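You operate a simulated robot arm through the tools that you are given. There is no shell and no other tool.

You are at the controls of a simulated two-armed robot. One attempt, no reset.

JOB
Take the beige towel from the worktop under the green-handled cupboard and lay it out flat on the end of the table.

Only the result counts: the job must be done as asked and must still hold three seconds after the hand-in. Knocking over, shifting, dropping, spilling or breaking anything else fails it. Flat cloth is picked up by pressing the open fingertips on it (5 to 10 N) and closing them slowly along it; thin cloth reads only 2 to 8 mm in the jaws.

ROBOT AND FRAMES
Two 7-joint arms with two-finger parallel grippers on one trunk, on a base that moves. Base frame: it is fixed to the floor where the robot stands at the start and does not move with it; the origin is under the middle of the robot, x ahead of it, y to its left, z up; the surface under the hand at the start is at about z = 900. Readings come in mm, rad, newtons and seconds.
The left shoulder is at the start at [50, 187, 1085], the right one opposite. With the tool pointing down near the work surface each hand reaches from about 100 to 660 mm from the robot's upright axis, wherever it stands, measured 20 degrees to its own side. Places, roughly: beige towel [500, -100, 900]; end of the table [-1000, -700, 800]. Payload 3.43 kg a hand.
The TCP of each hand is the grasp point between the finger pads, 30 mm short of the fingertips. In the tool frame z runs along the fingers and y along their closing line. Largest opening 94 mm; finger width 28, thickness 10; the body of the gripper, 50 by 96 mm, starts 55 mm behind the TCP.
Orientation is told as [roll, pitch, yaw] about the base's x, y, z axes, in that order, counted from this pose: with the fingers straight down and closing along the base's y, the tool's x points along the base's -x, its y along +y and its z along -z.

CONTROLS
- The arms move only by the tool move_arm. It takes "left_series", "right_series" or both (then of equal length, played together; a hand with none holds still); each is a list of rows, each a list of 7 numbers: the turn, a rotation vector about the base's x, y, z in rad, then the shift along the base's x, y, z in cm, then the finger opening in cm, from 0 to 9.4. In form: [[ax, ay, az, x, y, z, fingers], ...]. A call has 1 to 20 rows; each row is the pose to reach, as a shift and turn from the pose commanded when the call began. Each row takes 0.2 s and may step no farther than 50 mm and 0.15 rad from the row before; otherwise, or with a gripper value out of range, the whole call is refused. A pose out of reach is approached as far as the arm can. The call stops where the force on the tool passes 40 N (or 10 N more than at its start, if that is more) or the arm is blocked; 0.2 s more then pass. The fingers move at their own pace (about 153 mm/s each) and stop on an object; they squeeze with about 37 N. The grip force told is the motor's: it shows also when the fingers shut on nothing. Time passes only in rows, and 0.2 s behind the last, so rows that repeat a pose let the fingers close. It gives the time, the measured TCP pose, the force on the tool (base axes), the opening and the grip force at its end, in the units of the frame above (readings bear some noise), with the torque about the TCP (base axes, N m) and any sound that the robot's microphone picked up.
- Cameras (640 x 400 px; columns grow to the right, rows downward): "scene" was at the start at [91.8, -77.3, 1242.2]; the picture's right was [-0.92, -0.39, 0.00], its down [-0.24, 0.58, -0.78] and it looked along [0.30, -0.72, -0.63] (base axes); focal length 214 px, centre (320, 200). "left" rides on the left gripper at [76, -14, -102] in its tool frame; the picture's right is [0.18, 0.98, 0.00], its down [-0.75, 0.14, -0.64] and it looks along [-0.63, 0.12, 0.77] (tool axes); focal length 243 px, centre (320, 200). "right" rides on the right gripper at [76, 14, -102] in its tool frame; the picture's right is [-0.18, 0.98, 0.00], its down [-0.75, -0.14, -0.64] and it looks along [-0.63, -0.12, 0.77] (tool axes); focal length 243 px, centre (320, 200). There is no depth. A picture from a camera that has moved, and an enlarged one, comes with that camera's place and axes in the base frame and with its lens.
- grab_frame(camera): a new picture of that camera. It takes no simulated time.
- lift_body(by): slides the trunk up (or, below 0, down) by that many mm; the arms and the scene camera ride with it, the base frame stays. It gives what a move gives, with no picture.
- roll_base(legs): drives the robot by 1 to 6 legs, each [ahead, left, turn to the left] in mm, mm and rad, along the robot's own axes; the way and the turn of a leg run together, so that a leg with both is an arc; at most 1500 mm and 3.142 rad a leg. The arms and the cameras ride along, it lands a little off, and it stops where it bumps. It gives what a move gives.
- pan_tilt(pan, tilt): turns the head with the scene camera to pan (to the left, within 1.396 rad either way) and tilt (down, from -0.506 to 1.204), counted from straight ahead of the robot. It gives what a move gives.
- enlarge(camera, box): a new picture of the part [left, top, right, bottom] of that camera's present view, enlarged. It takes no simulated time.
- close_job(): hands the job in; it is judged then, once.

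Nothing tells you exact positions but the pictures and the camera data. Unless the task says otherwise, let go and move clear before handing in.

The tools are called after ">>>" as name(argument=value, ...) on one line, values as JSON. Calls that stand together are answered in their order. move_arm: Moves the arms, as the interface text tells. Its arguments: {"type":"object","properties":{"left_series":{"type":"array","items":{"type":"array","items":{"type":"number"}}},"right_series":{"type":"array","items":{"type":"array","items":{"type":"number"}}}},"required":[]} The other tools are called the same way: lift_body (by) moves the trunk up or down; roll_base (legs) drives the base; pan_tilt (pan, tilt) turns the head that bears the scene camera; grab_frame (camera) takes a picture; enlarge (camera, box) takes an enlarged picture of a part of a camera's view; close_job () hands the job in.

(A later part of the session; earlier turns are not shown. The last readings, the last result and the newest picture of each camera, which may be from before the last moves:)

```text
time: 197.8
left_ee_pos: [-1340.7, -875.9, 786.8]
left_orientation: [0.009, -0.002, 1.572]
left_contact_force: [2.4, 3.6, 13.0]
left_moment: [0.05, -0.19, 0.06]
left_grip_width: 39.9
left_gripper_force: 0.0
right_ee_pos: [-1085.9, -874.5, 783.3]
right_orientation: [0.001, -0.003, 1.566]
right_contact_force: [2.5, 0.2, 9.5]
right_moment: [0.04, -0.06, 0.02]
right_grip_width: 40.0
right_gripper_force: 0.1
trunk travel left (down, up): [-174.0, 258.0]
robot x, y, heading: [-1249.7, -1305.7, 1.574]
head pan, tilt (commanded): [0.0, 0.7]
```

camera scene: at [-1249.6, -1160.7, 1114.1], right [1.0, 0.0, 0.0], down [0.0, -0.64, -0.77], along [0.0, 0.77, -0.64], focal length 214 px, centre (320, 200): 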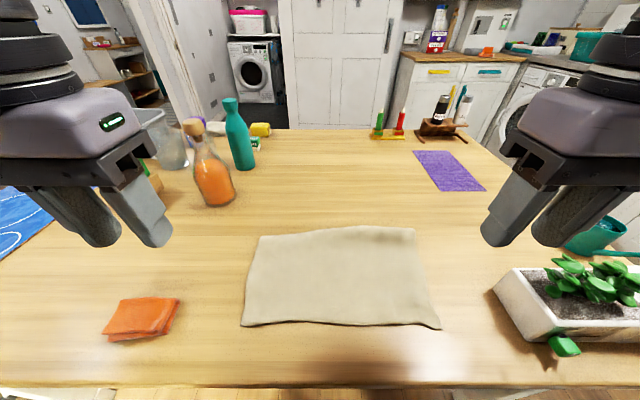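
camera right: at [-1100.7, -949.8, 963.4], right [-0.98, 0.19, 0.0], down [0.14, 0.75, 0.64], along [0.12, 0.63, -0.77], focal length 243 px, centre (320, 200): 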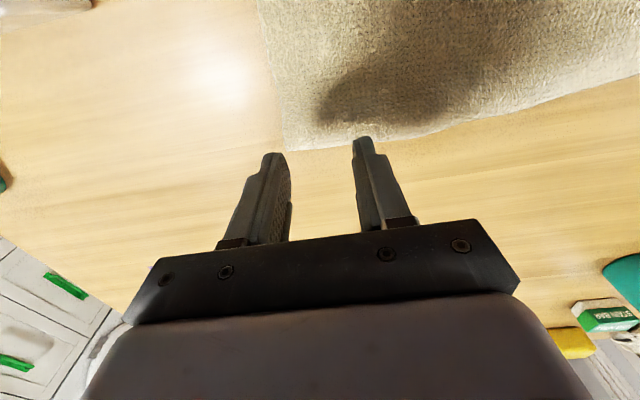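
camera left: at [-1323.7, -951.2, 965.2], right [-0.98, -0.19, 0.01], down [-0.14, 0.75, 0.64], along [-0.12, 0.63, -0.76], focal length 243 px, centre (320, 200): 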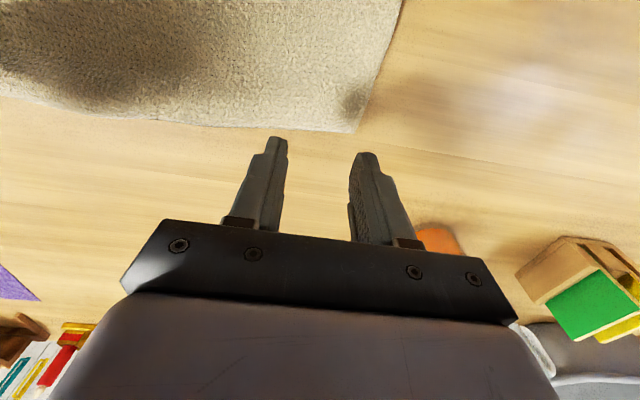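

>>> move_arm(left_series=[[0, 0, 0, 0.14, 0, 0.04, 3.72], [0, 0, 0, 0.28, 0, 0.06, 3.44], [0, 0, 0, 0.42, 0, 0.06, 3.16], [0, 0, 0, 0.56, 0, 0.06, 2.88], [0, 0, 0, 0.7, 0, 0.06, 2.6], [0, 0, 0, 0.84, 0, 0.06, 2.32], [0, 0, 0, 0.98, 0, 0.06, 2.04], [0, 0, 0, 1.12, 0, 0.06, 1.76], [0, 0, 0, 1.26, 0, 0.06, 1.48], [0, 0, 0, 1.4, 0, 0.06, 1.2], [0, 0, 0, 1.54, 0, 0.06, 0.92], [0, 0, 0, 1.68, 0, 0.06, 0.64], [0, 0, 0, 1.82, 0, 0.06, 0.36], [0, 0, 0, 1.95, 0, 0.06, 0.08], [0, 0, 0, 1.95, 0, 0.06, 0], [0, 0, 0, 1.95, 0, 0.06, 0], [0, 0, 0, 1.95, 0, 0.06, 0]], right_series=[[0, 0, 0, -0.14, 0, 0, 3.72], [0, 0, 0, -0.28, 0, 0, 3.44], [0, 0, 0, -0.42, 0, 0, 3.16], [0, 0, 0, -0.56, 0, 0, 2.88], [0, 0, 0, -0.7, 0, 0, 2.6], [0, 0, 0, -0.84, 0, 0, 2.32], [0, 0, 0, -0.98, 0, 0, 2.04], [0, 0, 0, -1.12, 0, 0, 1.76], [0, 0, 0, -1.26, 0, 0, 1.48], [0, 0, 0, -1.4, 0, 0, 1.2], [0, 0, 0, -1.54, 0, 0, 0.92], [0, 0, 0, -1.68, 0, 0, 0.64], [0, 0, 0, -1.82, 0, 0, 0.36], [0, 0, 0, -1.95, 0, 0, 0.08], [0, 0, 0, -1.95, 0, 0, 0], [0, 0, 0, -1.95, 0, 0, 0], [0, 0, 0, -1.95, 0, 0, 0]])

>>> grab_frame(camera="left")

>>> grab_frame(camera="right")

```text
time: 201.4
left_ee_pos: [-1321.4, -875.5, 785.8]
left_orientation: [0.006, -0.004, 1.572]
left_contact_force: [-2.7, 0.4, 6.9]
left_moment: [-0.03, 0.04, 0.0]
left_grip_width: 5.3
left_gripper_force: 36.4
right_ee_pos: [-1094.1, -880.2, 786.2]
right_orientation: [0.001, -0.001, 1.568]
right_contact_force: [-0.2, 0.8, -0.5]
right_moment: [-0.01, -0.02, 0.01]
right_grip_width: 4.1
right_gripper_force: 37.1
right hand out of reach, approached as far as the arm can: row 5, 6, 7, 8, 9, 10, 11, 12, 13, 14, 15, 16, 17
trunk travel left (down, up): [-174.0, 258.0]
robot x, y, heading: [-1252.0, -1305.0, 1.565]
head pan, tilt (commanded): [0.0, 0.7]
```

```text
taken
camera left: at [-1304.9, -952.3, 888.3], right [-0.98, -0.19, 0.01], down [-0.14, 0.75, 0.65], along [-0.12, 0.63, -0.76], focal length 243 px, centre (320, 200)
```

left: 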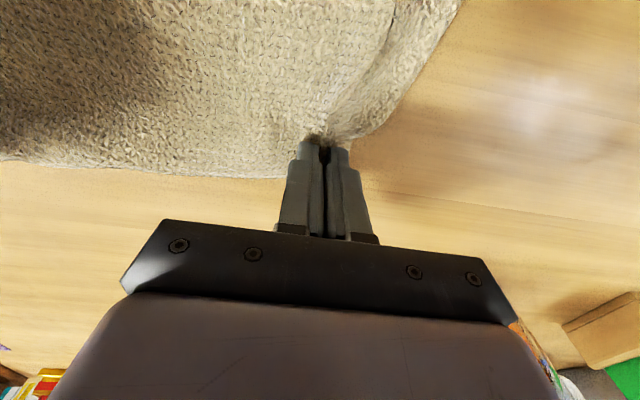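

```text
taken
camera right: at [-1107.9, -956.7, 887.6], right [-0.98, 0.19, 0.0], down [0.14, 0.75, 0.64], along [0.12, 0.63, -0.77], focal length 243 px, centre (320, 200)
```

right: 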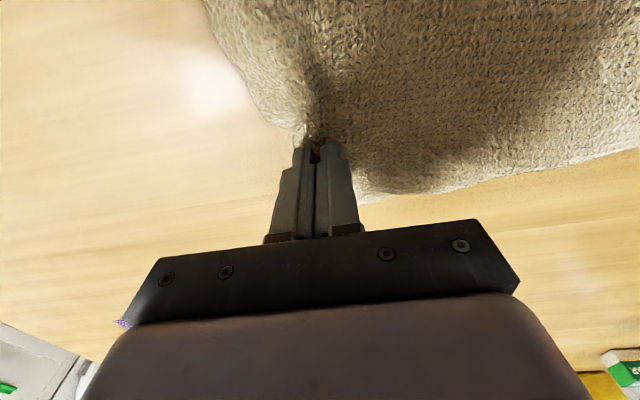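

Both far corners are gripped (5.3 and 4.1 mm). I'll lift with the trunk so the tucked near strip can drop open.

>>> lift_body(by=100)

>>> lift_body(by=150)

>>> grab_frame(camera="scene")

>>> enlarge(camera="scene", box=[230, 170, 450, 340])

>>> grab_frame(camera="left")

```text
time: 202.8
left_ee_pos: [-1321.5, -874.9, 885.3]
left_orientation: [0.008, 0.0, 1.573]
left_contact_force: [-0.4, 0.2, -0.4]
left_moment: [0.04, -0.06, 0.01]
left_grip_width: 5.4
left_gripper_force: 37.0
right_ee_pos: [-1094.3, -880.4, 885.6]
right_orientation: [-0.001, -0.001, 1.567]
right_contact_force: [-0.6, 0.5, 0.3]
right_moment: [-0.03, -0.05, -0.01]
right_grip_width: 4.2
right_gripper_force: 36.7
trunk travel left (down, up): [-274.0, 158.0]
robot x, y, heading: [-1248.3, -1303.1, 1.575]
head pan, tilt (commanded): [0.0, 0.7]
```

```text
time: 204.5
left_ee_pos: [-1322.1, -874.8, 1036.6]
left_orientation: [0.008, -0.003, 1.573]
left_contact_force: [0.5, -0.7, 0.4]
left_moment: [0.03, -0.04, 0.02]
left_grip_width: 5.3
left_gripper_force: 37.1
right_ee_pos: [-1094.6, -879.1, 1036.7]
right_orientation: [0.001, -0.002, 1.566]
right_contact_force: [0.3, -0.1, -0.2]
right_moment: [0.02, 0.01, -0.03]
right_grip_width: 4.0
right_gripper_force: 37.1
trunk travel left (down, up): [-424.0, 8.0]
robot x, y, heading: [-1248.6, -1307.9, 1.57]
head pan, tilt (commanded): [0.0, 0.7]
```

```text
taken
camera scene: at [-1249.4, -1160.3, 1364.0], right [1.0, 0.0, 0.0], down [0.0, -0.64, -0.76], along [0.0, 0.76, -0.64], focal length 214 px, centre (320, 200)
```

scene: 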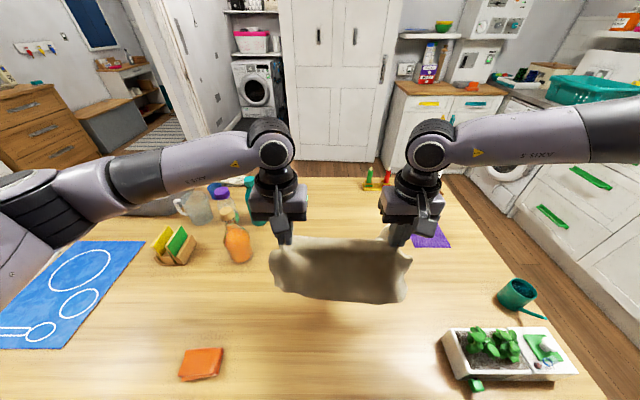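

```text
2.35 times, centred on (340, 255) of scene
camera zoom: at [-1249.4, -1160.3, 1364.0], right [1.0, 0.0, 0.0], down [0.0, -0.64, -0.76], along [0.0, 0.76, -0.64], focal length 505 px, centre (273, 71)
```

zoom: 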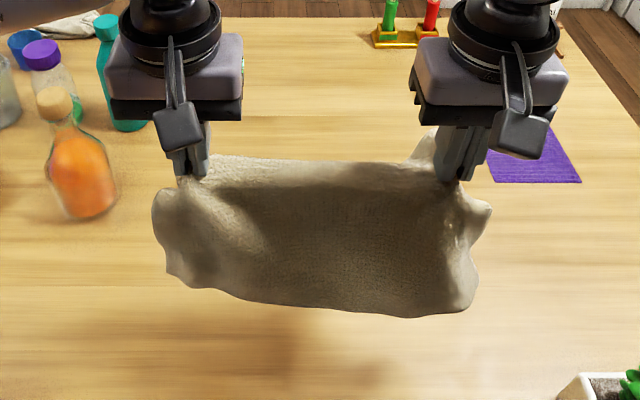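

```text
taken
camera left: at [-1304.8, -951.9, 1137.9], right [-0.98, -0.19, 0.01], down [-0.14, 0.75, 0.64], along [-0.12, 0.63, -0.76], focal length 243 px, centre (320, 200)
```

left: 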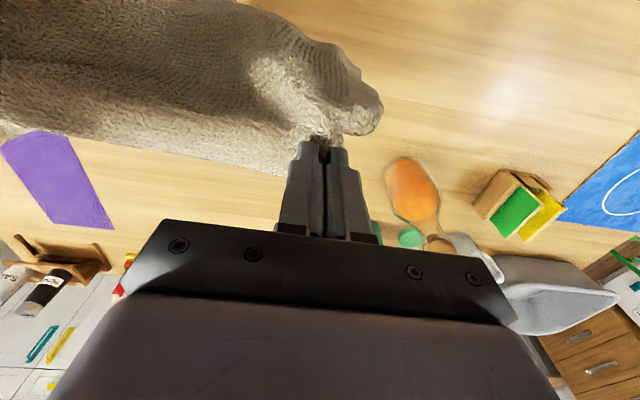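

The towel now hangs about 200–220 mm from edge A–D, so the tucked strip has opened. I'll spread the hands slightly, bring them back toward me, and lay it outward so the final drag straightens it.

>>> move_arm(left_series=[[0, 0, 0, -0.5, -0.2, 0, 0], [0, 0, 0, -1, -0.3, 0, 0], [0, 0, 0, -1, -0.3, 0, 0]], right_series=[[0, 0, 0, 0.5, 0, 0, 0], [0, 0, 0, 1, 0, 0, 0], [0, 0, 0, 1, 0, 0, 0]])

>>> move_arm(left_series=[[0, 0, 0, 0, -2.5, 0, 0], [0, 0, 0, 0, -5, 0, 0], [0, 0, 0, 0, -7.5, 0, 0], [0, 0, 0, 0, -10, 0, 0], [0, 0, 0, 0, -12.5, 0, 0], [0, 0, 0, 0, -15, 0, 0], [0, 0, 0, 0, -16, 0, 0], [0, 0, 0, 0, -16, 0, 0]], right_series=[[0, 0, 0, 0, -2.5, 0, 0], [0, 0, 0, 0, -5, 0, 0], [0, 0, 0, 0, -7.5, 0, 0], [0, 0, 0, 0, -10, 0, 0], [0, 0, 0, 0, -12.5, 0, 0], [0, 0, 0, 0, -15, 0, 0], [0, 0, 0, 0, -16, 0, 0], [0, 0, 0, 0, -16, 0, 0]])

>>> grab_frame(camera="scene")

>>> enlarge(camera="scene", box=[220, 210, 450, 390])

```text
time: 205.3
left_ee_pos: [-1329.8, -878.3, 1035.8]
left_orientation: [0.0, 0.0, 1.57]
left_contact_force: [16.1, -0.3, 0.0]
left_moment: [0.0, -0.54, -0.04]
left_grip_width: 5.7
left_gripper_force: 36.7
right_ee_pos: [-1085.4, -881.3, 1036.2]
right_orientation: [0.005, -0.004, 1.569]
right_contact_force: [-16.6, 0.7, 0.6]
right_moment: [0.01, 0.5, 0.01]
right_grip_width: 4.3
right_gripper_force: 36.8
trunk travel left (down, up): [-424.0, 8.0]
robot x, y, heading: [-1251.4, -1306.2, 1.576]
head pan, tilt (commanded): [0.0, 0.7]
```

```text
time: 207.1
left_ee_pos: [-1330.6, -1037.3, 1036.5]
left_orientation: [0.002, -0.002, 1.573]
left_contact_force: [19.4, 0.4, -0.7]
left_moment: [0.02, -0.61, -0.02]
left_grip_width: 5.5
left_gripper_force: 37.4
right_ee_pos: [-1085.3, -1039.1, 1034.7]
right_orientation: [0.008, -0.003, 1.567]
right_contact_force: [-19.2, 1.9, -0.6]
right_moment: [0.03, 0.63, -0.02]
right_grip_width: 4.4
right_gripper_force: 36.7
trunk travel left (down, up): [-424.0, 8.0]
robot x, y, heading: [-1251.6, -1308.1, 1.568]
head pan, tilt (commanded): [0.0, 0.7]
```

```text
taken
camera scene: at [-1249.5, -1160.5, 1364.1], right [1.0, 0.0, 0.0], down [0.0, -0.64, -0.76], along [0.0, 0.76, -0.64], focal length 214 px, centre (320, 200)
```

scene: 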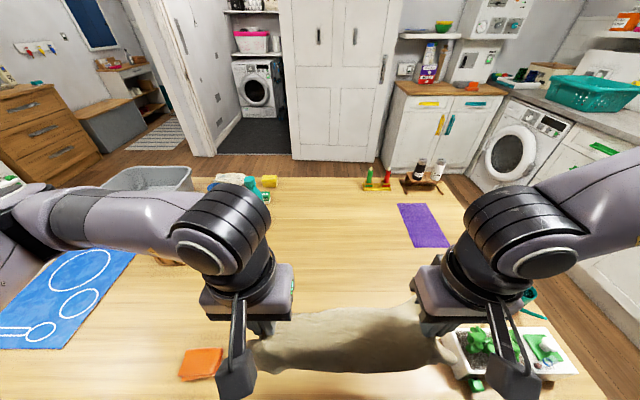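

```text
2.22 times, centred on (335, 300) of scene
camera zoom: at [-1249.5, -1160.5, 1364.1], right [1.0, 0.0, 0.0], down [0.0, -0.64, -0.76], along [0.0, 0.76, -0.64], focal length 477 px, centre (287, -22)
```

zoom: 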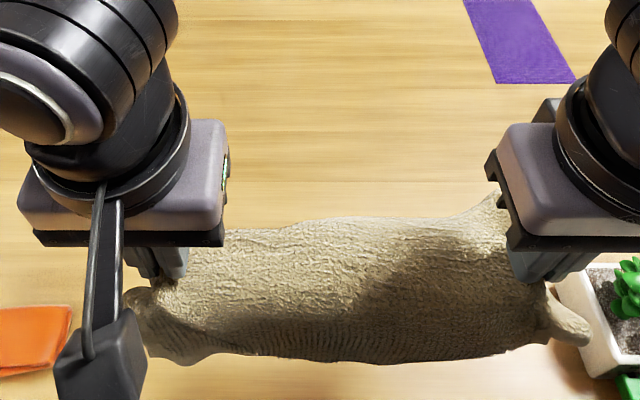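

The cloth is stretched with about 18 N, so I'll relax it by bringing the left hand inward slightly.

>>> move_arm(left_series=[[0, 0, 0, 0.4, 0, 0, 0], [0, 0, 0, 0.9, 0, 0, 0], [0, 0, 0, 1.3, 0, 0, 0], [0, 0, 0, 1.3, 0, 0, 0]])

>>> lift_body(by=-40)

>>> grab_frame(camera="scene")

>>> grab_frame(camera="right")

>>> grab_frame(camera="left")

```text
time: 208.1
left_ee_pos: [-1318.7, -1037.5, 1036.1]
left_orientation: [0.009, -0.003, 1.574]
left_contact_force: [2.7, -0.1, -0.2]
left_moment: [0.0, -0.12, 0.0]
left_grip_width: 5.3
left_gripper_force: 36.9
right_ee_pos: [-1084.2, -1041.1, 1034.6]
right_orientation: [-0.003, -0.001, 1.567]
right_contact_force: [-2.8, 0.2, -0.3]
right_moment: [0.02, 0.1, 0.0]
right_grip_width: 3.8
right_gripper_force: 37.3
trunk travel left (down, up): [-424.0, 8.0]
robot x, y, heading: [-1249.6, -1301.3, 1.57]
head pan, tilt (commanded): [0.0, 0.7]
```

```text
time: 208.9
left_ee_pos: [-1318.9, -1038.4, 995.9]
left_orientation: [0.008, -0.003, 1.571]
left_contact_force: [2.5, 0.0, 0.5]
left_moment: [-0.03, -0.09, 0.03]
left_grip_width: 5.2
left_gripper_force: 37.2
right_ee_pos: [-1084.9, -1040.9, 996.0]
right_orientation: [0.0, 0.0, 1.568]
right_contact_force: [-1.1, -0.1, 0.5]
right_moment: [0.05, 0.05, 0.05]
right_grip_width: 4.3
right_gripper_force: 36.5
trunk travel left (down, up): [-384.0, 48.0]
robot x, y, heading: [-1251.3, -1305.9, 1.572]
head pan, tilt (commanded): [0.0, 0.7]
```

```text
taken
camera scene: at [-1249.5, -1160.6, 1324.1], right [1.0, 0.0, 0.0], down [0.0, -0.64, -0.77], along [0.0, 0.77, -0.64], focal length 214 px, centre (320, 200)
```

scene: 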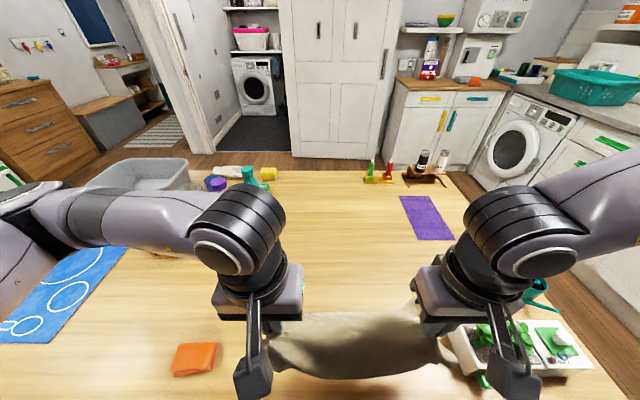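

```text
taken
camera right: at [-1098.1, -1116.4, 1097.1], right [-0.98, 0.19, 0.0], down [0.14, 0.75, 0.64], along [0.12, 0.63, -0.77], focal length 243 px, centre (320, 200)
```

right: 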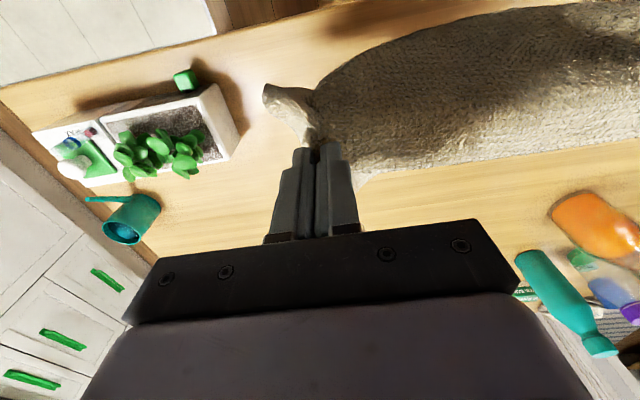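

```text
taken
camera left: at [-1301.7, -1115.0, 1097.9], right [-0.98, -0.19, 0.01], down [-0.14, 0.75, 0.64], along [-0.12, 0.63, -0.76], focal length 243 px, centre (320, 200)
```

left: 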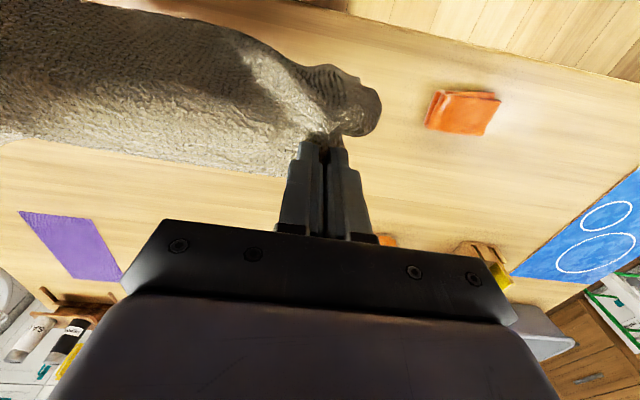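

The sheet hangs as a single layer with its lower edge just above the table near y≈-1073. I'll now lay it outward in alternating small steps.

>>> lift_body(by=-20)

>>> move_arm(left_series=[[0, 0, 0, 0, 2, 0, 0], [0, 0, 0, 0, 4, 0, 0]], right_series=[[0, 0, 0, 0, 2, 0, 0], [0, 0, 0, 0, 4, 0, 0]])

>>> lift_body(by=-22)

>>> move_arm(left_series=[[0, 0, 0, 0, 2, 0, 0], [0, 0, 0, 0, 4, 0, 0]], right_series=[[0, 0, 0, 0, 2, 0, 0], [0, 0, 0, 0, 4, 0, 0]])

>>> lift_body(by=-28)

>>> move_arm(left_series=[[0, 0, 0, 0, 1.5, 0, 0], [0, 0, 0, 0, 3, 0, 0]], right_series=[[0, 0, 0, 0, 1.5, 0, 0], [0, 0, 0, 0, 3, 0, 0]])

>>> grab_frame(camera="scene")

>>> grab_frame(camera="left")

```text
time: 209.6
left_ee_pos: [-1317.7, -1037.9, 975.5]
left_orientation: [0.006, -0.001, 1.573]
left_contact_force: [2.1, 0.2, -0.1]
left_moment: [-0.01, -0.07, 0.02]
left_grip_width: 5.6
left_gripper_force: 36.6
right_ee_pos: [-1084.9, -1039.7, 975.6]
right_orientation: [0.001, -0.001, 1.566]
right_contact_force: [-1.8, -0.1, 0.4]
right_moment: [-0.02, 0.08, 0.02]
right_grip_width: 4.1
right_gripper_force: 36.8
trunk travel left (down, up): [-364.0, 68.0]
robot x, y, heading: [-1249.6, -1309.4, 1.567]
head pan, tilt (commanded): [0.0, 0.7]
```

```text
time: 210.2
left_ee_pos: [-1317.5, -997.7, 977.2]
left_orientation: [0.006, -0.002, 1.571]
left_contact_force: [2.0, 0.1, -0.4]
left_moment: [0.03, -0.09, -0.01]
left_grip_width: 5.2
left_gripper_force: 36.9
right_ee_pos: [-1084.1, -998.9, 975.4]
right_orientation: [0.0, -0.001, 1.567]
right_contact_force: [-1.8, -0.9, -1.0]
right_moment: [-0.03, 0.07, -0.02]
right_grip_width: 4.1
right_gripper_force: 36.8
trunk travel left (down, up): [-364.0, 68.0]
robot x, y, heading: [-1246.9, -1308.3, 1.575]
head pan, tilt (commanded): [0.0, 0.7]
```

```text
time: 210.9
left_ee_pos: [-1318.2, -997.1, 953.9]
left_orientation: [0.008, -0.004, 1.574]
left_contact_force: [1.1, 0.1, 0.1]
left_moment: [0.04, -0.09, 0.01]
left_grip_width: 5.1
left_gripper_force: 37.0
right_ee_pos: [-1084.4, -999.7, 954.8]
right_orientation: [0.001, -0.001, 1.567]
right_contact_force: [-1.7, 0.3, -0.8]
right_moment: [0.03, 0.03, 0.02]
right_grip_width: 4.1
right_gripper_force: 37.3
trunk travel left (down, up): [-342.0, 90.0]
robot x, y, heading: [-1249.6, -1305.2, 1.569]
head pan, tilt (commanded): [0.0, 0.7]
```

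```text
time: 211.5
left_ee_pos: [-1317.6, -956.6, 953.8]
left_orientation: [0.004, -0.003, 1.573]
left_contact_force: [2.6, 0.3, -0.3]
left_moment: [0.02, -0.09, -0.01]
left_grip_width: 5.2
left_gripper_force: 36.7
right_ee_pos: [-1084.4, -959.1, 954.0]
right_orientation: [0.001, -0.003, 1.566]
right_contact_force: [-2.4, 0.2, -0.5]
right_moment: [0.02, 0.02, 0.02]
right_grip_width: 4.1
right_gripper_force: 36.8
trunk travel left (down, up): [-342.0, 90.0]
robot x, y, heading: [-1252.4, -1302.1, 1.575]
head pan, tilt (commanded): [0.0, 0.7]
```

```text
time: 212.2
left_ee_pos: [-1319.1, -957.7, 925.6]
left_orientation: [0.006, -0.001, 1.572]
left_contact_force: [3.2, -0.5, -0.3]
left_moment: [-0.02, -0.1, 0.01]
left_grip_width: 5.4
left_gripper_force: 36.9
right_ee_pos: [-1083.2, -960.1, 927.2]
right_orientation: [0.001, -0.001, 1.568]
right_contact_force: [-2.2, -0.2, -0.3]
right_moment: [0.01, 0.09, 0.03]
right_grip_width: 4.1
right_gripper_force: 36.8
trunk travel left (down, up): [-314.0, 118.0]
robot x, y, heading: [-1248.3, -1305.1, 1.577]
head pan, tilt (commanded): [0.0, 0.7]
```

```text
time: 212.8
left_ee_pos: [-1319.0, -927.1, 925.0]
left_orientation: [0.007, -0.002, 1.572]
left_contact_force: [3.0, -0.3, 0.2]
left_moment: [-0.02, -0.13, 0.03]
left_grip_width: 5.0
left_gripper_force: 37.1
right_ee_pos: [-1083.7, -929.5, 927.0]
right_orientation: [0.002, -0.001, 1.568]
right_contact_force: [-2.0, 0.1, -1.0]
right_moment: [0.0, 0.08, 0.0]
right_grip_width: 4.0
right_gripper_force: 37.2
trunk travel left (down, up): [-314.0, 118.0]
robot x, y, heading: [-1246.3, -1303.2, 1.575]
head pan, tilt (commanded): [0.0, 0.7]
```

```text
taken
camera scene: at [-1249.4, -1160.2, 1254.1], right [1.0, 0.0, 0.0], down [0.0, -0.64, -0.76], along [0.0, 0.76, -0.64], focal length 214 px, centre (320, 200)
```

scene: 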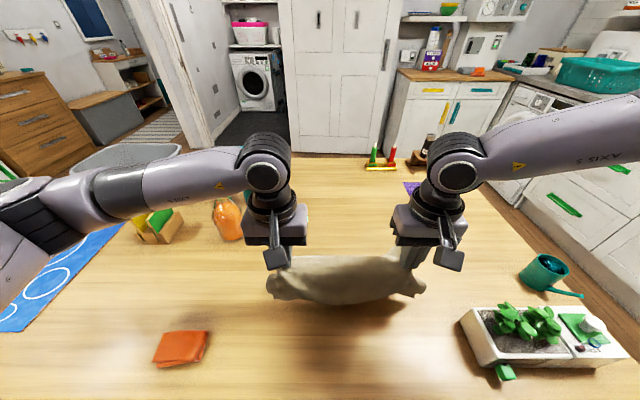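

```text
taken
camera left: at [-1302.3, -1004.8, 1027.4], right [-0.98, -0.18, 0.01], down [-0.14, 0.75, 0.64], along [-0.12, 0.63, -0.76], focal length 243 px, centre (320, 200)
```

left: 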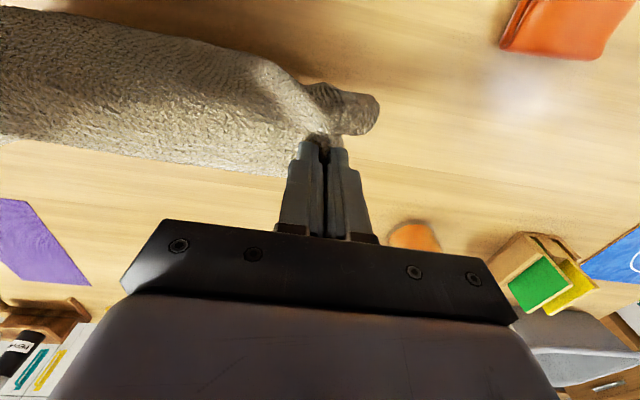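

>>> enlarge(camera="scene", box=[240, 220, 450, 340])

>>> enlarge(camera="left", box=[0, 0, 400, 190])

>>> grab_frame(camera="right")

```text
3.05 times, centred on (345, 280) of scene
camera zoom: at [-1249.4, -1160.2, 1254.1], right [1.0, 0.0, 0.0], down [0.0, -0.64, -0.76], along [0.0, 0.76, -0.64], focal length 654 px, centre (244, -44)
```

zoom: 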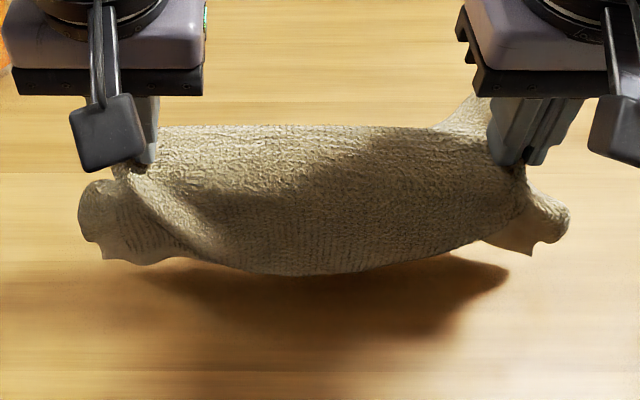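

```text
1.60 times, centred on (200, 95) of left
camera zoom: at [-1302.3, -1004.8, 1027.4], right [-0.98, -0.18, 0.01], down [-0.14, 0.75, 0.64], along [-0.12, 0.63, -0.76], focal length 388 px, centre (512, 368)
```

zoom: 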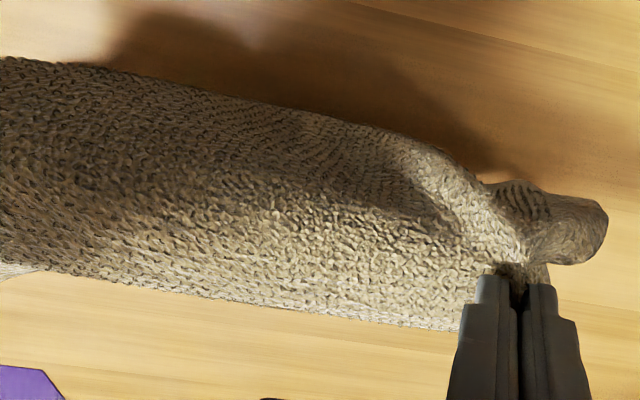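

```text
taken
camera right: at [-1097.9, -1006.0, 1028.4], right [-0.98, 0.19, 0.0], down [0.14, 0.75, 0.64], along [0.12, 0.63, -0.77], focal length 243 px, centre (320, 200)
```

right: 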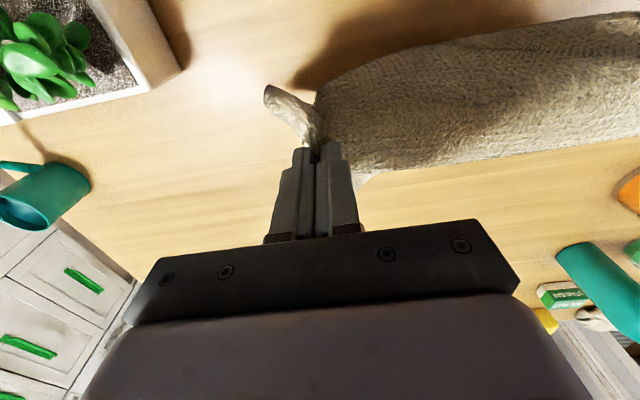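

The sheet is curved like a "J" with its lower edge hooking toward the far side, which suits a far-edge-first lay instead. I'll raise it, move the hands as far forward as the right arm allows, and then lower while pulling back.

>>> lift_body(by=100)

>>> move_arm(left_series=[[0, 0, 0, 0, 2.5, 0, 0], [0, 0, 0, 0, 5, 0, 0], [0, 0, 0, 0, 7.5, 0, 0], [0, 0, 0, 0, 9, 0, 0], [0, 0, 0, 0, 9, 0, 0]], right_series=[[0, 0, 0, 0, 2.5, 0, 0], [0, 0, 0, 0, 5, 0, 0], [0, 0, 0, 0, 7.5, 0, 0], [0, 0, 0, 0, 9, 0, 0], [0, 0, 0, 0, 9, 0, 0]])

>>> grab_frame(camera="scene")

>>> grab_frame(camera="right")

```text
time: 214.2
left_ee_pos: [-1318.6, -927.3, 1026.0]
left_orientation: [0.006, 0.0, 1.573]
left_contact_force: [2.6, 0.5, -0.5]
left_moment: [0.02, -0.08, 0.03]
left_grip_width: 5.3
left_gripper_force: 37.2
right_ee_pos: [-1085.0, -929.3, 1026.1]
right_orientation: [0.001, -0.003, 1.565]
right_contact_force: [-2.8, -0.2, 0.2]
right_moment: [0.02, 0.08, -0.01]
right_grip_width: 4.1
right_gripper_force: 37.9
trunk travel left (down, up): [-414.0, 18.0]
robot x, y, heading: [-1248.6, -1304.7, 1.567]
head pan, tilt (commanded): [0.0, 0.7]
```

```text
time: 215.3
left_ee_pos: [-1315.9, -837.2, 1026.7]
left_orientation: [0.003, -0.002, 1.568]
left_contact_force: [12.2, -0.6, 0.2]
left_moment: [-0.02, -0.4, -0.03]
left_grip_width: 5.0
left_gripper_force: 36.7
right_ee_pos: [-1075.9, -846.6, 1030.8]
right_orientation: [0.005, -0.003, 1.569]
right_contact_force: [-11.8, 0.5, -0.1]
right_moment: [0.01, 0.33, 0.0]
right_grip_width: 4.2
right_gripper_force: 36.5
right hand out of reach, approached as far as the arm can: row 3, 4, 5
trunk travel left (down, up): [-414.0, 18.0]
robot x, y, heading: [-1247.3, -1307.9, 1.572]
head pan, tilt (commanded): [0.0, 0.7]
```

```text
taken
camera scene: at [-1249.5, -1160.6, 1354.1], right [1.0, 0.0, 0.0], down [0.0, -0.64, -0.77], along [0.0, 0.77, -0.64], focal length 214 px, centre (320, 200)
```

scene: 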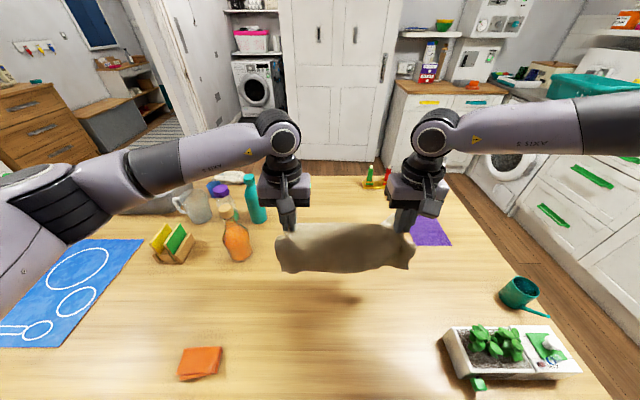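

```text
taken
camera right: at [-1088.7, -923.4, 1131.8], right [-0.98, 0.19, 0.0], down [0.15, 0.75, 0.64], along [0.12, 0.63, -0.77], focal length 243 px, centre (320, 200)
```

right: 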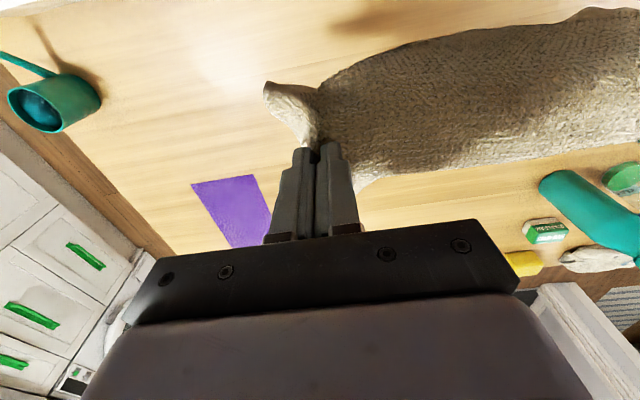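

The right arm reaches further forward when its hand is more to the side. I'll relax the tension, shift the base 100 mm left, then move both hands 100 mm right relative to the robot.

>>> move_arm(left_series=[[0, 0, 0, 0.5, -0.5, 0, 0], [0, 0, 0, 0.9, -0.9, 0, 0], [0, 0, 0, 0.9, -0.9, 0, 0]])

>>> roll_base(legs=[[0, 100, 0]])

>>> move_arm(left_series=[[0, 0, 0, 2, 0, 0, 0], [0, 0, 0, 4, 0, 0, 0], [0, 0, 0, 6, 0, 0, 0], [0, 0, 0, 8, 0, 0, 0], [0, 0, 0, 10, 0, 0, 0], [0, 0, 0, 10, 0, 0, 0]], right_series=[[0, 0, 0, 2, 0, 0, 0], [0, 0, 0, 4, 0, 0, 0], [0, 0, 0, 6, 0, 0, 0], [0, 0, 0, 8, 0, 0, 0], [0, 0, 0, 10, 0, 0, 0], [0, 0, 0, 10, 0, 0, 0]])

```text
time: 216.2
left_ee_pos: [-1309.4, -846.5, 1024.6]
left_orientation: [0.006, -0.001, 1.574]
left_contact_force: [4.4, 0.6, 0.2]
left_moment: [0.01, -0.15, 0.02]
left_grip_width: 5.4
left_gripper_force: 37.7
right_ee_pos: [-1073.9, -846.7, 1029.5]
right_orientation: [0.001, -0.002, 1.566]
right_contact_force: [-3.9, 0.3, 0.4]
right_moment: [0.0, 0.11, 0.03]
right_grip_width: 4.2
right_gripper_force: 37.1
trunk travel left (down, up): [-414.0, 18.0]
robot x, y, heading: [-1253.4, -1308.1, 1.572]
head pan, tilt (commanded): [0.0, 0.7]
```

```text
time: 217.7
left_ee_pos: [-1407.9, -845.7, 1024.4]
left_orientation: [0.006, -0.001, 1.57]
left_contact_force: [3.1, -0.9, 0.3]
left_moment: [0.02, -0.15, 0.01]
left_grip_width: 5.2
left_gripper_force: 36.9
right_ee_pos: [-1174.5, -847.7, 1029.5]
right_orientation: [0.001, -0.004, 1.566]
right_contact_force: [-3.4, -0.1, -0.9]
right_moment: [0.0, 0.09, -0.01]
right_grip_width: 4.1
right_gripper_force: 37.7
trunk travel left (down, up): [-414.0, 18.0]
robot x, y, heading: [-1350.3, -1308.2, 1.572]
head pan, tilt (commanded): [0.0, 0.7]
```

```text
time: 219.1
left_ee_pos: [-1310.5, -846.3, 1025.3]
left_orientation: [0.004, -0.002, 1.572]
left_contact_force: [3.0, 0.2, -1.4]
left_moment: [-0.01, -0.18, 0.0]
left_grip_width: 5.3
left_gripper_force: 37.6
right_ee_pos: [-1073.4, -846.3, 1029.9]
right_orientation: [0.003, -0.004, 1.568]
right_contact_force: [-2.8, 0.3, 0.0]
right_moment: [0.04, 0.05, 0.0]
right_grip_width: 4.1
right_gripper_force: 36.9
trunk travel left (down, up): [-414.0, 18.0]
robot x, y, heading: [-1349.6, -1304.6, 1.571]
head pan, tilt (commanded): [0.0, 0.7]
```

Now I'll move both hands further forward, checking reach.

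>>> move_arm(left_series=[[0, 0, 0, 0, 1.5, 0, 0], [0, 0, 0, 0, 3, 0, 0], [0, 0, 0, 0, 4.5, 0, 0], [0, 0, 0, 0, 4.5, 0, 0]], right_series=[[0, 0, 0, 0, 1.5, 0, 0], [0, 0, 0, 0, 3, 0, 0], [0, 0, 0, 0, 4.5, 0, 0], [0, 0, 0, 0, 4.5, 0, 0]])

>>> grab_frame(camera="scene")

>>> enlarge(camera="scene", box=[300, 160, 520, 310])

```text
time: 220.1
left_ee_pos: [-1309.0, -802.3, 1026.1]
left_orientation: [0.005, -0.004, 1.569]
left_contact_force: [1.7, -0.6, 0.3]
left_moment: [0.02, -0.1, 0.04]
left_grip_width: 5.3
left_gripper_force: 37.2
right_ee_pos: [-1073.9, -802.3, 1029.9]
right_orientation: [0.003, -0.002, 1.567]
right_contact_force: [-3.0, -0.6, -0.2]
right_moment: [-0.02, 0.04, 0.01]
right_grip_width: 4.1
right_gripper_force: 36.8
trunk travel left (down, up): [-414.0, 18.0]
robot x, y, heading: [-1350.4, -1309.5, 1.577]
head pan, tilt (commanded): [0.0, 0.7]
```

```text
taken
camera scene: at [-1349.1, -1160.9, 1354.2], right [1.0, 0.0, 0.0], down [0.0, -0.64, -0.77], along [0.0, 0.77, -0.64], focal length 214 px, centre (320, 200)
```

scene: 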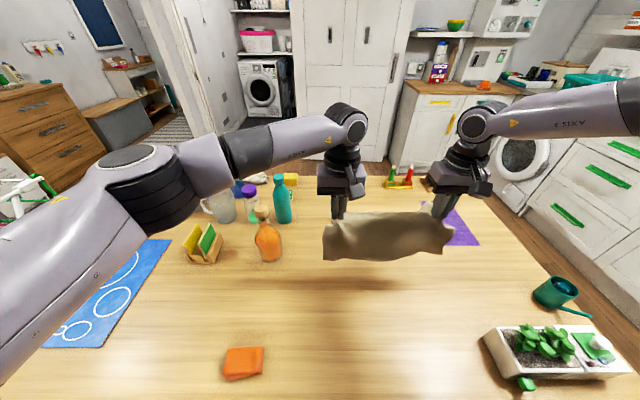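

```text
2.67 times, centred on (410, 235) of scene
camera zoom: at [-1349.1, -1160.9, 1354.2], right [1.0, 0.0, 0.0], down [0.0, -0.64, -0.77], along [0.0, 0.77, -0.64], focal length 572 px, centre (80, 107)
```

zoom: 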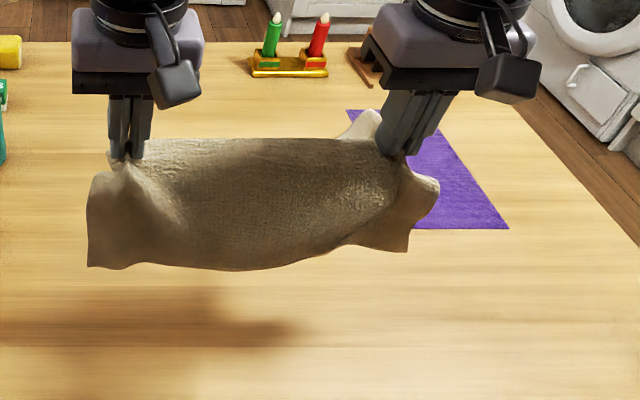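

Looking closely, the hold line is a fold again: the squared corners B and C hang at the bottom of the near panel (about 155 mm), and a short flap with edge A–D is behind. If I lay this far-edge-first, the true edge B–C ends up single-layer on the far side, where I can grip its corners.

>>> move_arm(left_series=[[0, 0, 0, 0, -2, 0, 0], [0, 0, 0, 0, -4, 0, 0], [0, 0, 0, 0, -4, 0, 0]], right_series=[[0, 0, 0, 0, -2, 0, 0], [0, 0, 0, 0, -4, 0, 0], [0, 0, 0, 0, -4, 0, 0]])

>>> lift_body(by=-60)

>>> enlarge(camera="scene", box=[300, 160, 520, 310])

>>> lift_body(by=-25)

>>> enlarge(camera="scene", box=[300, 160, 520, 310])

```text
time: 220.9
left_ee_pos: [-1307.8, -841.9, 1025.7]
left_orientation: [0.008, -0.001, 1.573]
left_contact_force: [1.4, 0.3, -0.2]
left_moment: [-0.01, -0.1, -0.01]
left_grip_width: 5.3
left_gripper_force: 36.8
right_ee_pos: [-1074.5, -840.9, 1029.9]
right_orientation: [0.002, -0.003, 1.565]
right_contact_force: [-1.2, 0.6, -0.8]
right_moment: [0.03, 0.04, 0.01]
right_grip_width: 4.1
right_gripper_force: 36.9
trunk travel left (down, up): [-414.0, 18.0]
robot x, y, heading: [-1350.4, -1304.6, 1.567]
head pan, tilt (commanded): [0.0, 0.7]
```

```text
time: 221.9
left_ee_pos: [-1309.0, -842.9, 964.4]
left_orientation: [0.006, -0.002, 1.571]
left_contact_force: [1.9, 1.0, 0.2]
left_moment: [-0.02, -0.1, 0.02]
left_grip_width: 5.4
left_gripper_force: 37.2
right_ee_pos: [-1074.4, -841.5, 969.5]
right_orientation: [0.003, -0.003, 1.565]
right_contact_force: [-1.7, -0.4, -0.1]
right_moment: [0.01, 0.0, -0.02]
right_grip_width: 4.0
right_gripper_force: 36.4
trunk travel left (down, up): [-354.0, 78.0]
robot x, y, heading: [-1349.8, -1305.4, 1.576]
head pan, tilt (commanded): [0.0, 0.7]
```

```text
2.67 times, centred on (410, 235) of scene
camera zoom: at [-1349.2, -1160.9, 1294.1], right [1.0, 0.0, 0.0], down [0.0, -0.64, -0.77], along [0.0, 0.77, -0.64], focal length 572 px, centre (80, 107)
```

zoom: 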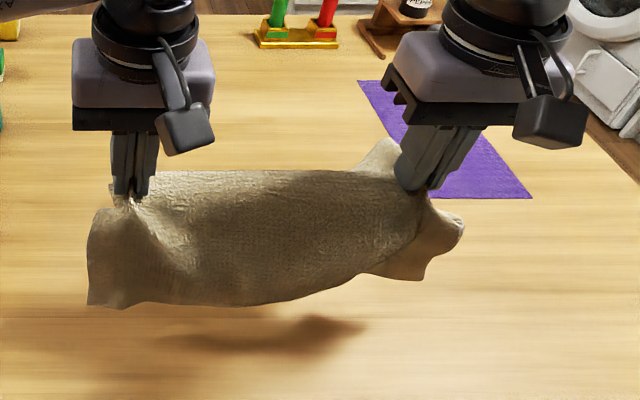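

```text
time: 222.6
left_ee_pos: [-1307.9, -842.8, 938.8]
left_orientation: [0.006, -0.003, 1.57]
left_contact_force: [2.0, -0.9, -0.5]
left_moment: [0.03, -0.1, 0.04]
left_grip_width: 5.4
left_gripper_force: 36.9
right_ee_pos: [-1075.3, -842.4, 945.1]
right_orientation: [0.0, -0.003, 1.565]
right_contact_force: [-2.1, 0.5, -0.1]
right_moment: [-0.02, 0.04, 0.01]
right_grip_width: 4.0
right_gripper_force: 37.3
trunk travel left (down, up): [-329.0, 103.0]
robot x, y, heading: [-1348.5, -1308.7, 1.571]
head pan, tilt (commanded): [0.0, 0.7]
```

```text
2.67 times, centred on (410, 235) of scene
camera zoom: at [-1349.2, -1160.8, 1269.1], right [1.0, 0.0, 0.0], down [0.0, -0.64, -0.77], along [0.0, 0.77, -0.64], focal length 572 px, centre (80, 107)
```

zoom: 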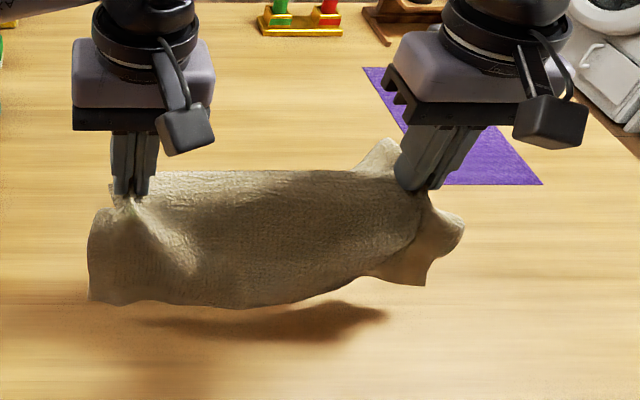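

The bottom edge is about to touch at y≈-859. Now I'll pull back toward me while lowering.

>>> lift_body(by=-18)

>>> move_arm(left_series=[[0, 0, 0, 0, -2, 0, 0], [0, 0, 0, 0, -4, 0, 0]], right_series=[[0, 0, 0, 0, -2, 0, 0], [0, 0, 0, 0, -4, 0, 0]])

>>> lift_body(by=-22)

>>> move_arm(left_series=[[0, 0, 0, 0, -2, 0, 0], [0, 0, 0, 0, -4, 0, 0]], right_series=[[0, 0, 0, 0, -2, 0, 0], [0, 0, 0, 0, -4, 0, 0]])

>>> lift_body(by=-25)

>>> move_arm(left_series=[[0, 0, 0, 0, -1.5, 0, 0], [0, 0, 0, 0, -3, 0, 0]], right_series=[[0, 0, 0, 0, -1.5, 0, 0], [0, 0, 0, 0, -3, 0, 0]])

>>> enlarge(camera="scene", box=[300, 160, 520, 310])

>>> grab_frame(camera="right")

```text
time: 223.2
left_ee_pos: [-1308.4, -842.5, 921.5]
left_orientation: [0.008, -0.001, 1.571]
left_contact_force: [1.4, -0.2, 0.3]
left_moment: [0.01, -0.09, 0.01]
left_grip_width: 5.3
left_gripper_force: 36.8
right_ee_pos: [-1075.3, -841.0, 926.6]
right_orientation: [0.001, -0.005, 1.566]
right_contact_force: [-1.4, -0.6, -0.7]
right_moment: [-0.03, 0.04, 0.02]
right_grip_width: 4.3
right_gripper_force: 37.2
trunk travel left (down, up): [-311.0, 121.0]
robot x, y, heading: [-1349.5, -1307.6, 1.576]
head pan, tilt (commanded): [0.0, 0.7]
```

```text
time: 223.8
left_ee_pos: [-1307.5, -883.1, 924.0]
left_orientation: [0.007, -0.004, 1.571]
left_contact_force: [0.8, 0.2, 0.2]
left_moment: [0.05, -0.09, 0.02]
left_grip_width: 5.5
left_gripper_force: 37.3
right_ee_pos: [-1074.9, -881.9, 926.1]
right_orientation: [0.002, -0.005, 1.567]
right_contact_force: [-1.5, -0.1, -0.1]
right_moment: [-0.02, -0.03, 0.03]
right_grip_width: 4.0
right_gripper_force: 37.1
trunk travel left (down, up): [-311.0, 121.0]
robot x, y, heading: [-1348.2, -1307.6, 1.575]
head pan, tilt (commanded): [0.0, 0.7]
```

```text
time: 224.5
left_ee_pos: [-1307.9, -881.3, 900.9]
left_orientation: [0.007, -0.001, 1.571]
left_contact_force: [0.0, -0.4, 0.2]
left_moment: [0.01, -0.04, 0.02]
left_grip_width: 5.2
left_gripper_force: 36.6
right_ee_pos: [-1074.2, -881.5, 904.9]
right_orientation: [0.002, -0.002, 1.566]
right_contact_force: [-0.4, -0.6, -0.5]
right_moment: [0.05, -0.02, 0.02]
right_grip_width: 4.1
right_gripper_force: 37.4
trunk travel left (down, up): [-289.0, 143.0]
robot x, y, heading: [-1346.1, -1303.2, 1.572]
head pan, tilt (commanded): [0.0, 0.7]
```

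```text
time: 225.1
left_ee_pos: [-1307.0, -921.5, 901.0]
left_orientation: [0.007, -0.002, 1.572]
left_contact_force: [0.4, -0.4, 1.3]
left_moment: [0.05, -0.08, 0.01]
left_grip_width: 5.3
left_gripper_force: 36.8
right_ee_pos: [-1075.6, -923.2, 904.8]
right_orientation: [0.001, -0.004, 1.568]
right_contact_force: [-0.9, 0.2, -0.3]
right_moment: [-0.01, 0.02, 0.04]
right_grip_width: 4.2
right_gripper_force: 37.1
trunk travel left (down, up): [-289.0, 143.0]
robot x, y, heading: [-1347.8, -1304.5, 1.574]
head pan, tilt (commanded): [0.0, 0.7]
```

```text
time: 225.8
left_ee_pos: [-1308.2, -921.2, 876.7]
left_orientation: [0.007, -0.001, 1.572]
left_contact_force: [1.0, 0.1, 0.2]
left_moment: [0.01, -0.03, 0.0]
left_grip_width: 5.3
left_gripper_force: 37.5
right_ee_pos: [-1076.3, -920.8, 879.9]
right_orientation: [0.001, -0.005, 1.567]
right_contact_force: [-0.6, 0.1, -0.4]
right_moment: [0.01, 0.02, 0.03]
right_grip_width: 4.1
right_gripper_force: 36.8
trunk travel left (down, up): [-264.0, 168.0]
robot x, y, heading: [-1349.8, -1306.9, 1.572]
head pan, tilt (commanded): [0.0, 0.7]
```

```text
time: 226.4
left_ee_pos: [-1306.1, -951.8, 877.0]
left_orientation: [0.007, 0.0, 1.572]
left_contact_force: [0.8, -0.2, 0.5]
left_moment: [0.01, -0.07, 0.01]
left_grip_width: 5.3
left_gripper_force: 37.3
right_ee_pos: [-1074.8, -951.7, 879.5]
right_orientation: [0.002, -0.003, 1.565]
right_contact_force: [-0.5, 0.4, -0.1]
right_moment: [0.01, -0.01, 0.01]
right_grip_width: 3.9
right_gripper_force: 36.9
trunk travel left (down, up): [-264.0, 168.0]
robot x, y, heading: [-1347.3, -1303.9, 1.576]
head pan, tilt (commanded): [0.0, 0.7]
```

```text
2.67 times, centred on (410, 235) of scene
camera zoom: at [-1349.1, -1160.8, 1204.2], right [1.0, 0.0, 0.0], down [0.0, -0.64, -0.77], along [0.0, 0.77, -0.64], focal length 572 px, centre (80, 107)
```

zoom: 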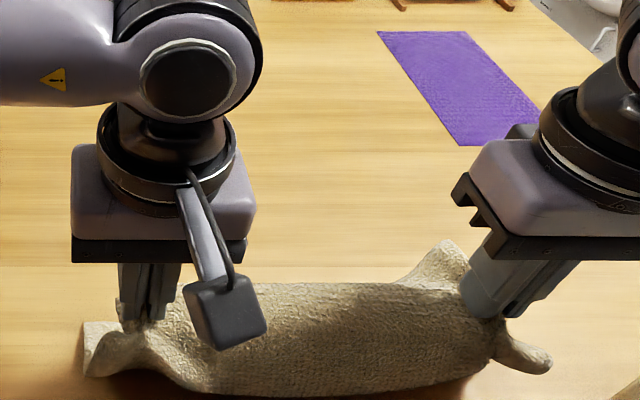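

```text
taken
camera right: at [-1089.4, -1028.5, 980.9], right [-0.98, 0.19, 0.0], down [0.15, 0.75, 0.64], along [0.12, 0.63, -0.77], focal length 243 px, centre (320, 200)
```

right: 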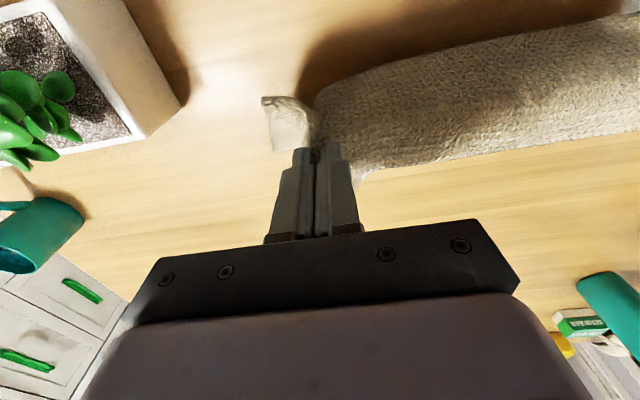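

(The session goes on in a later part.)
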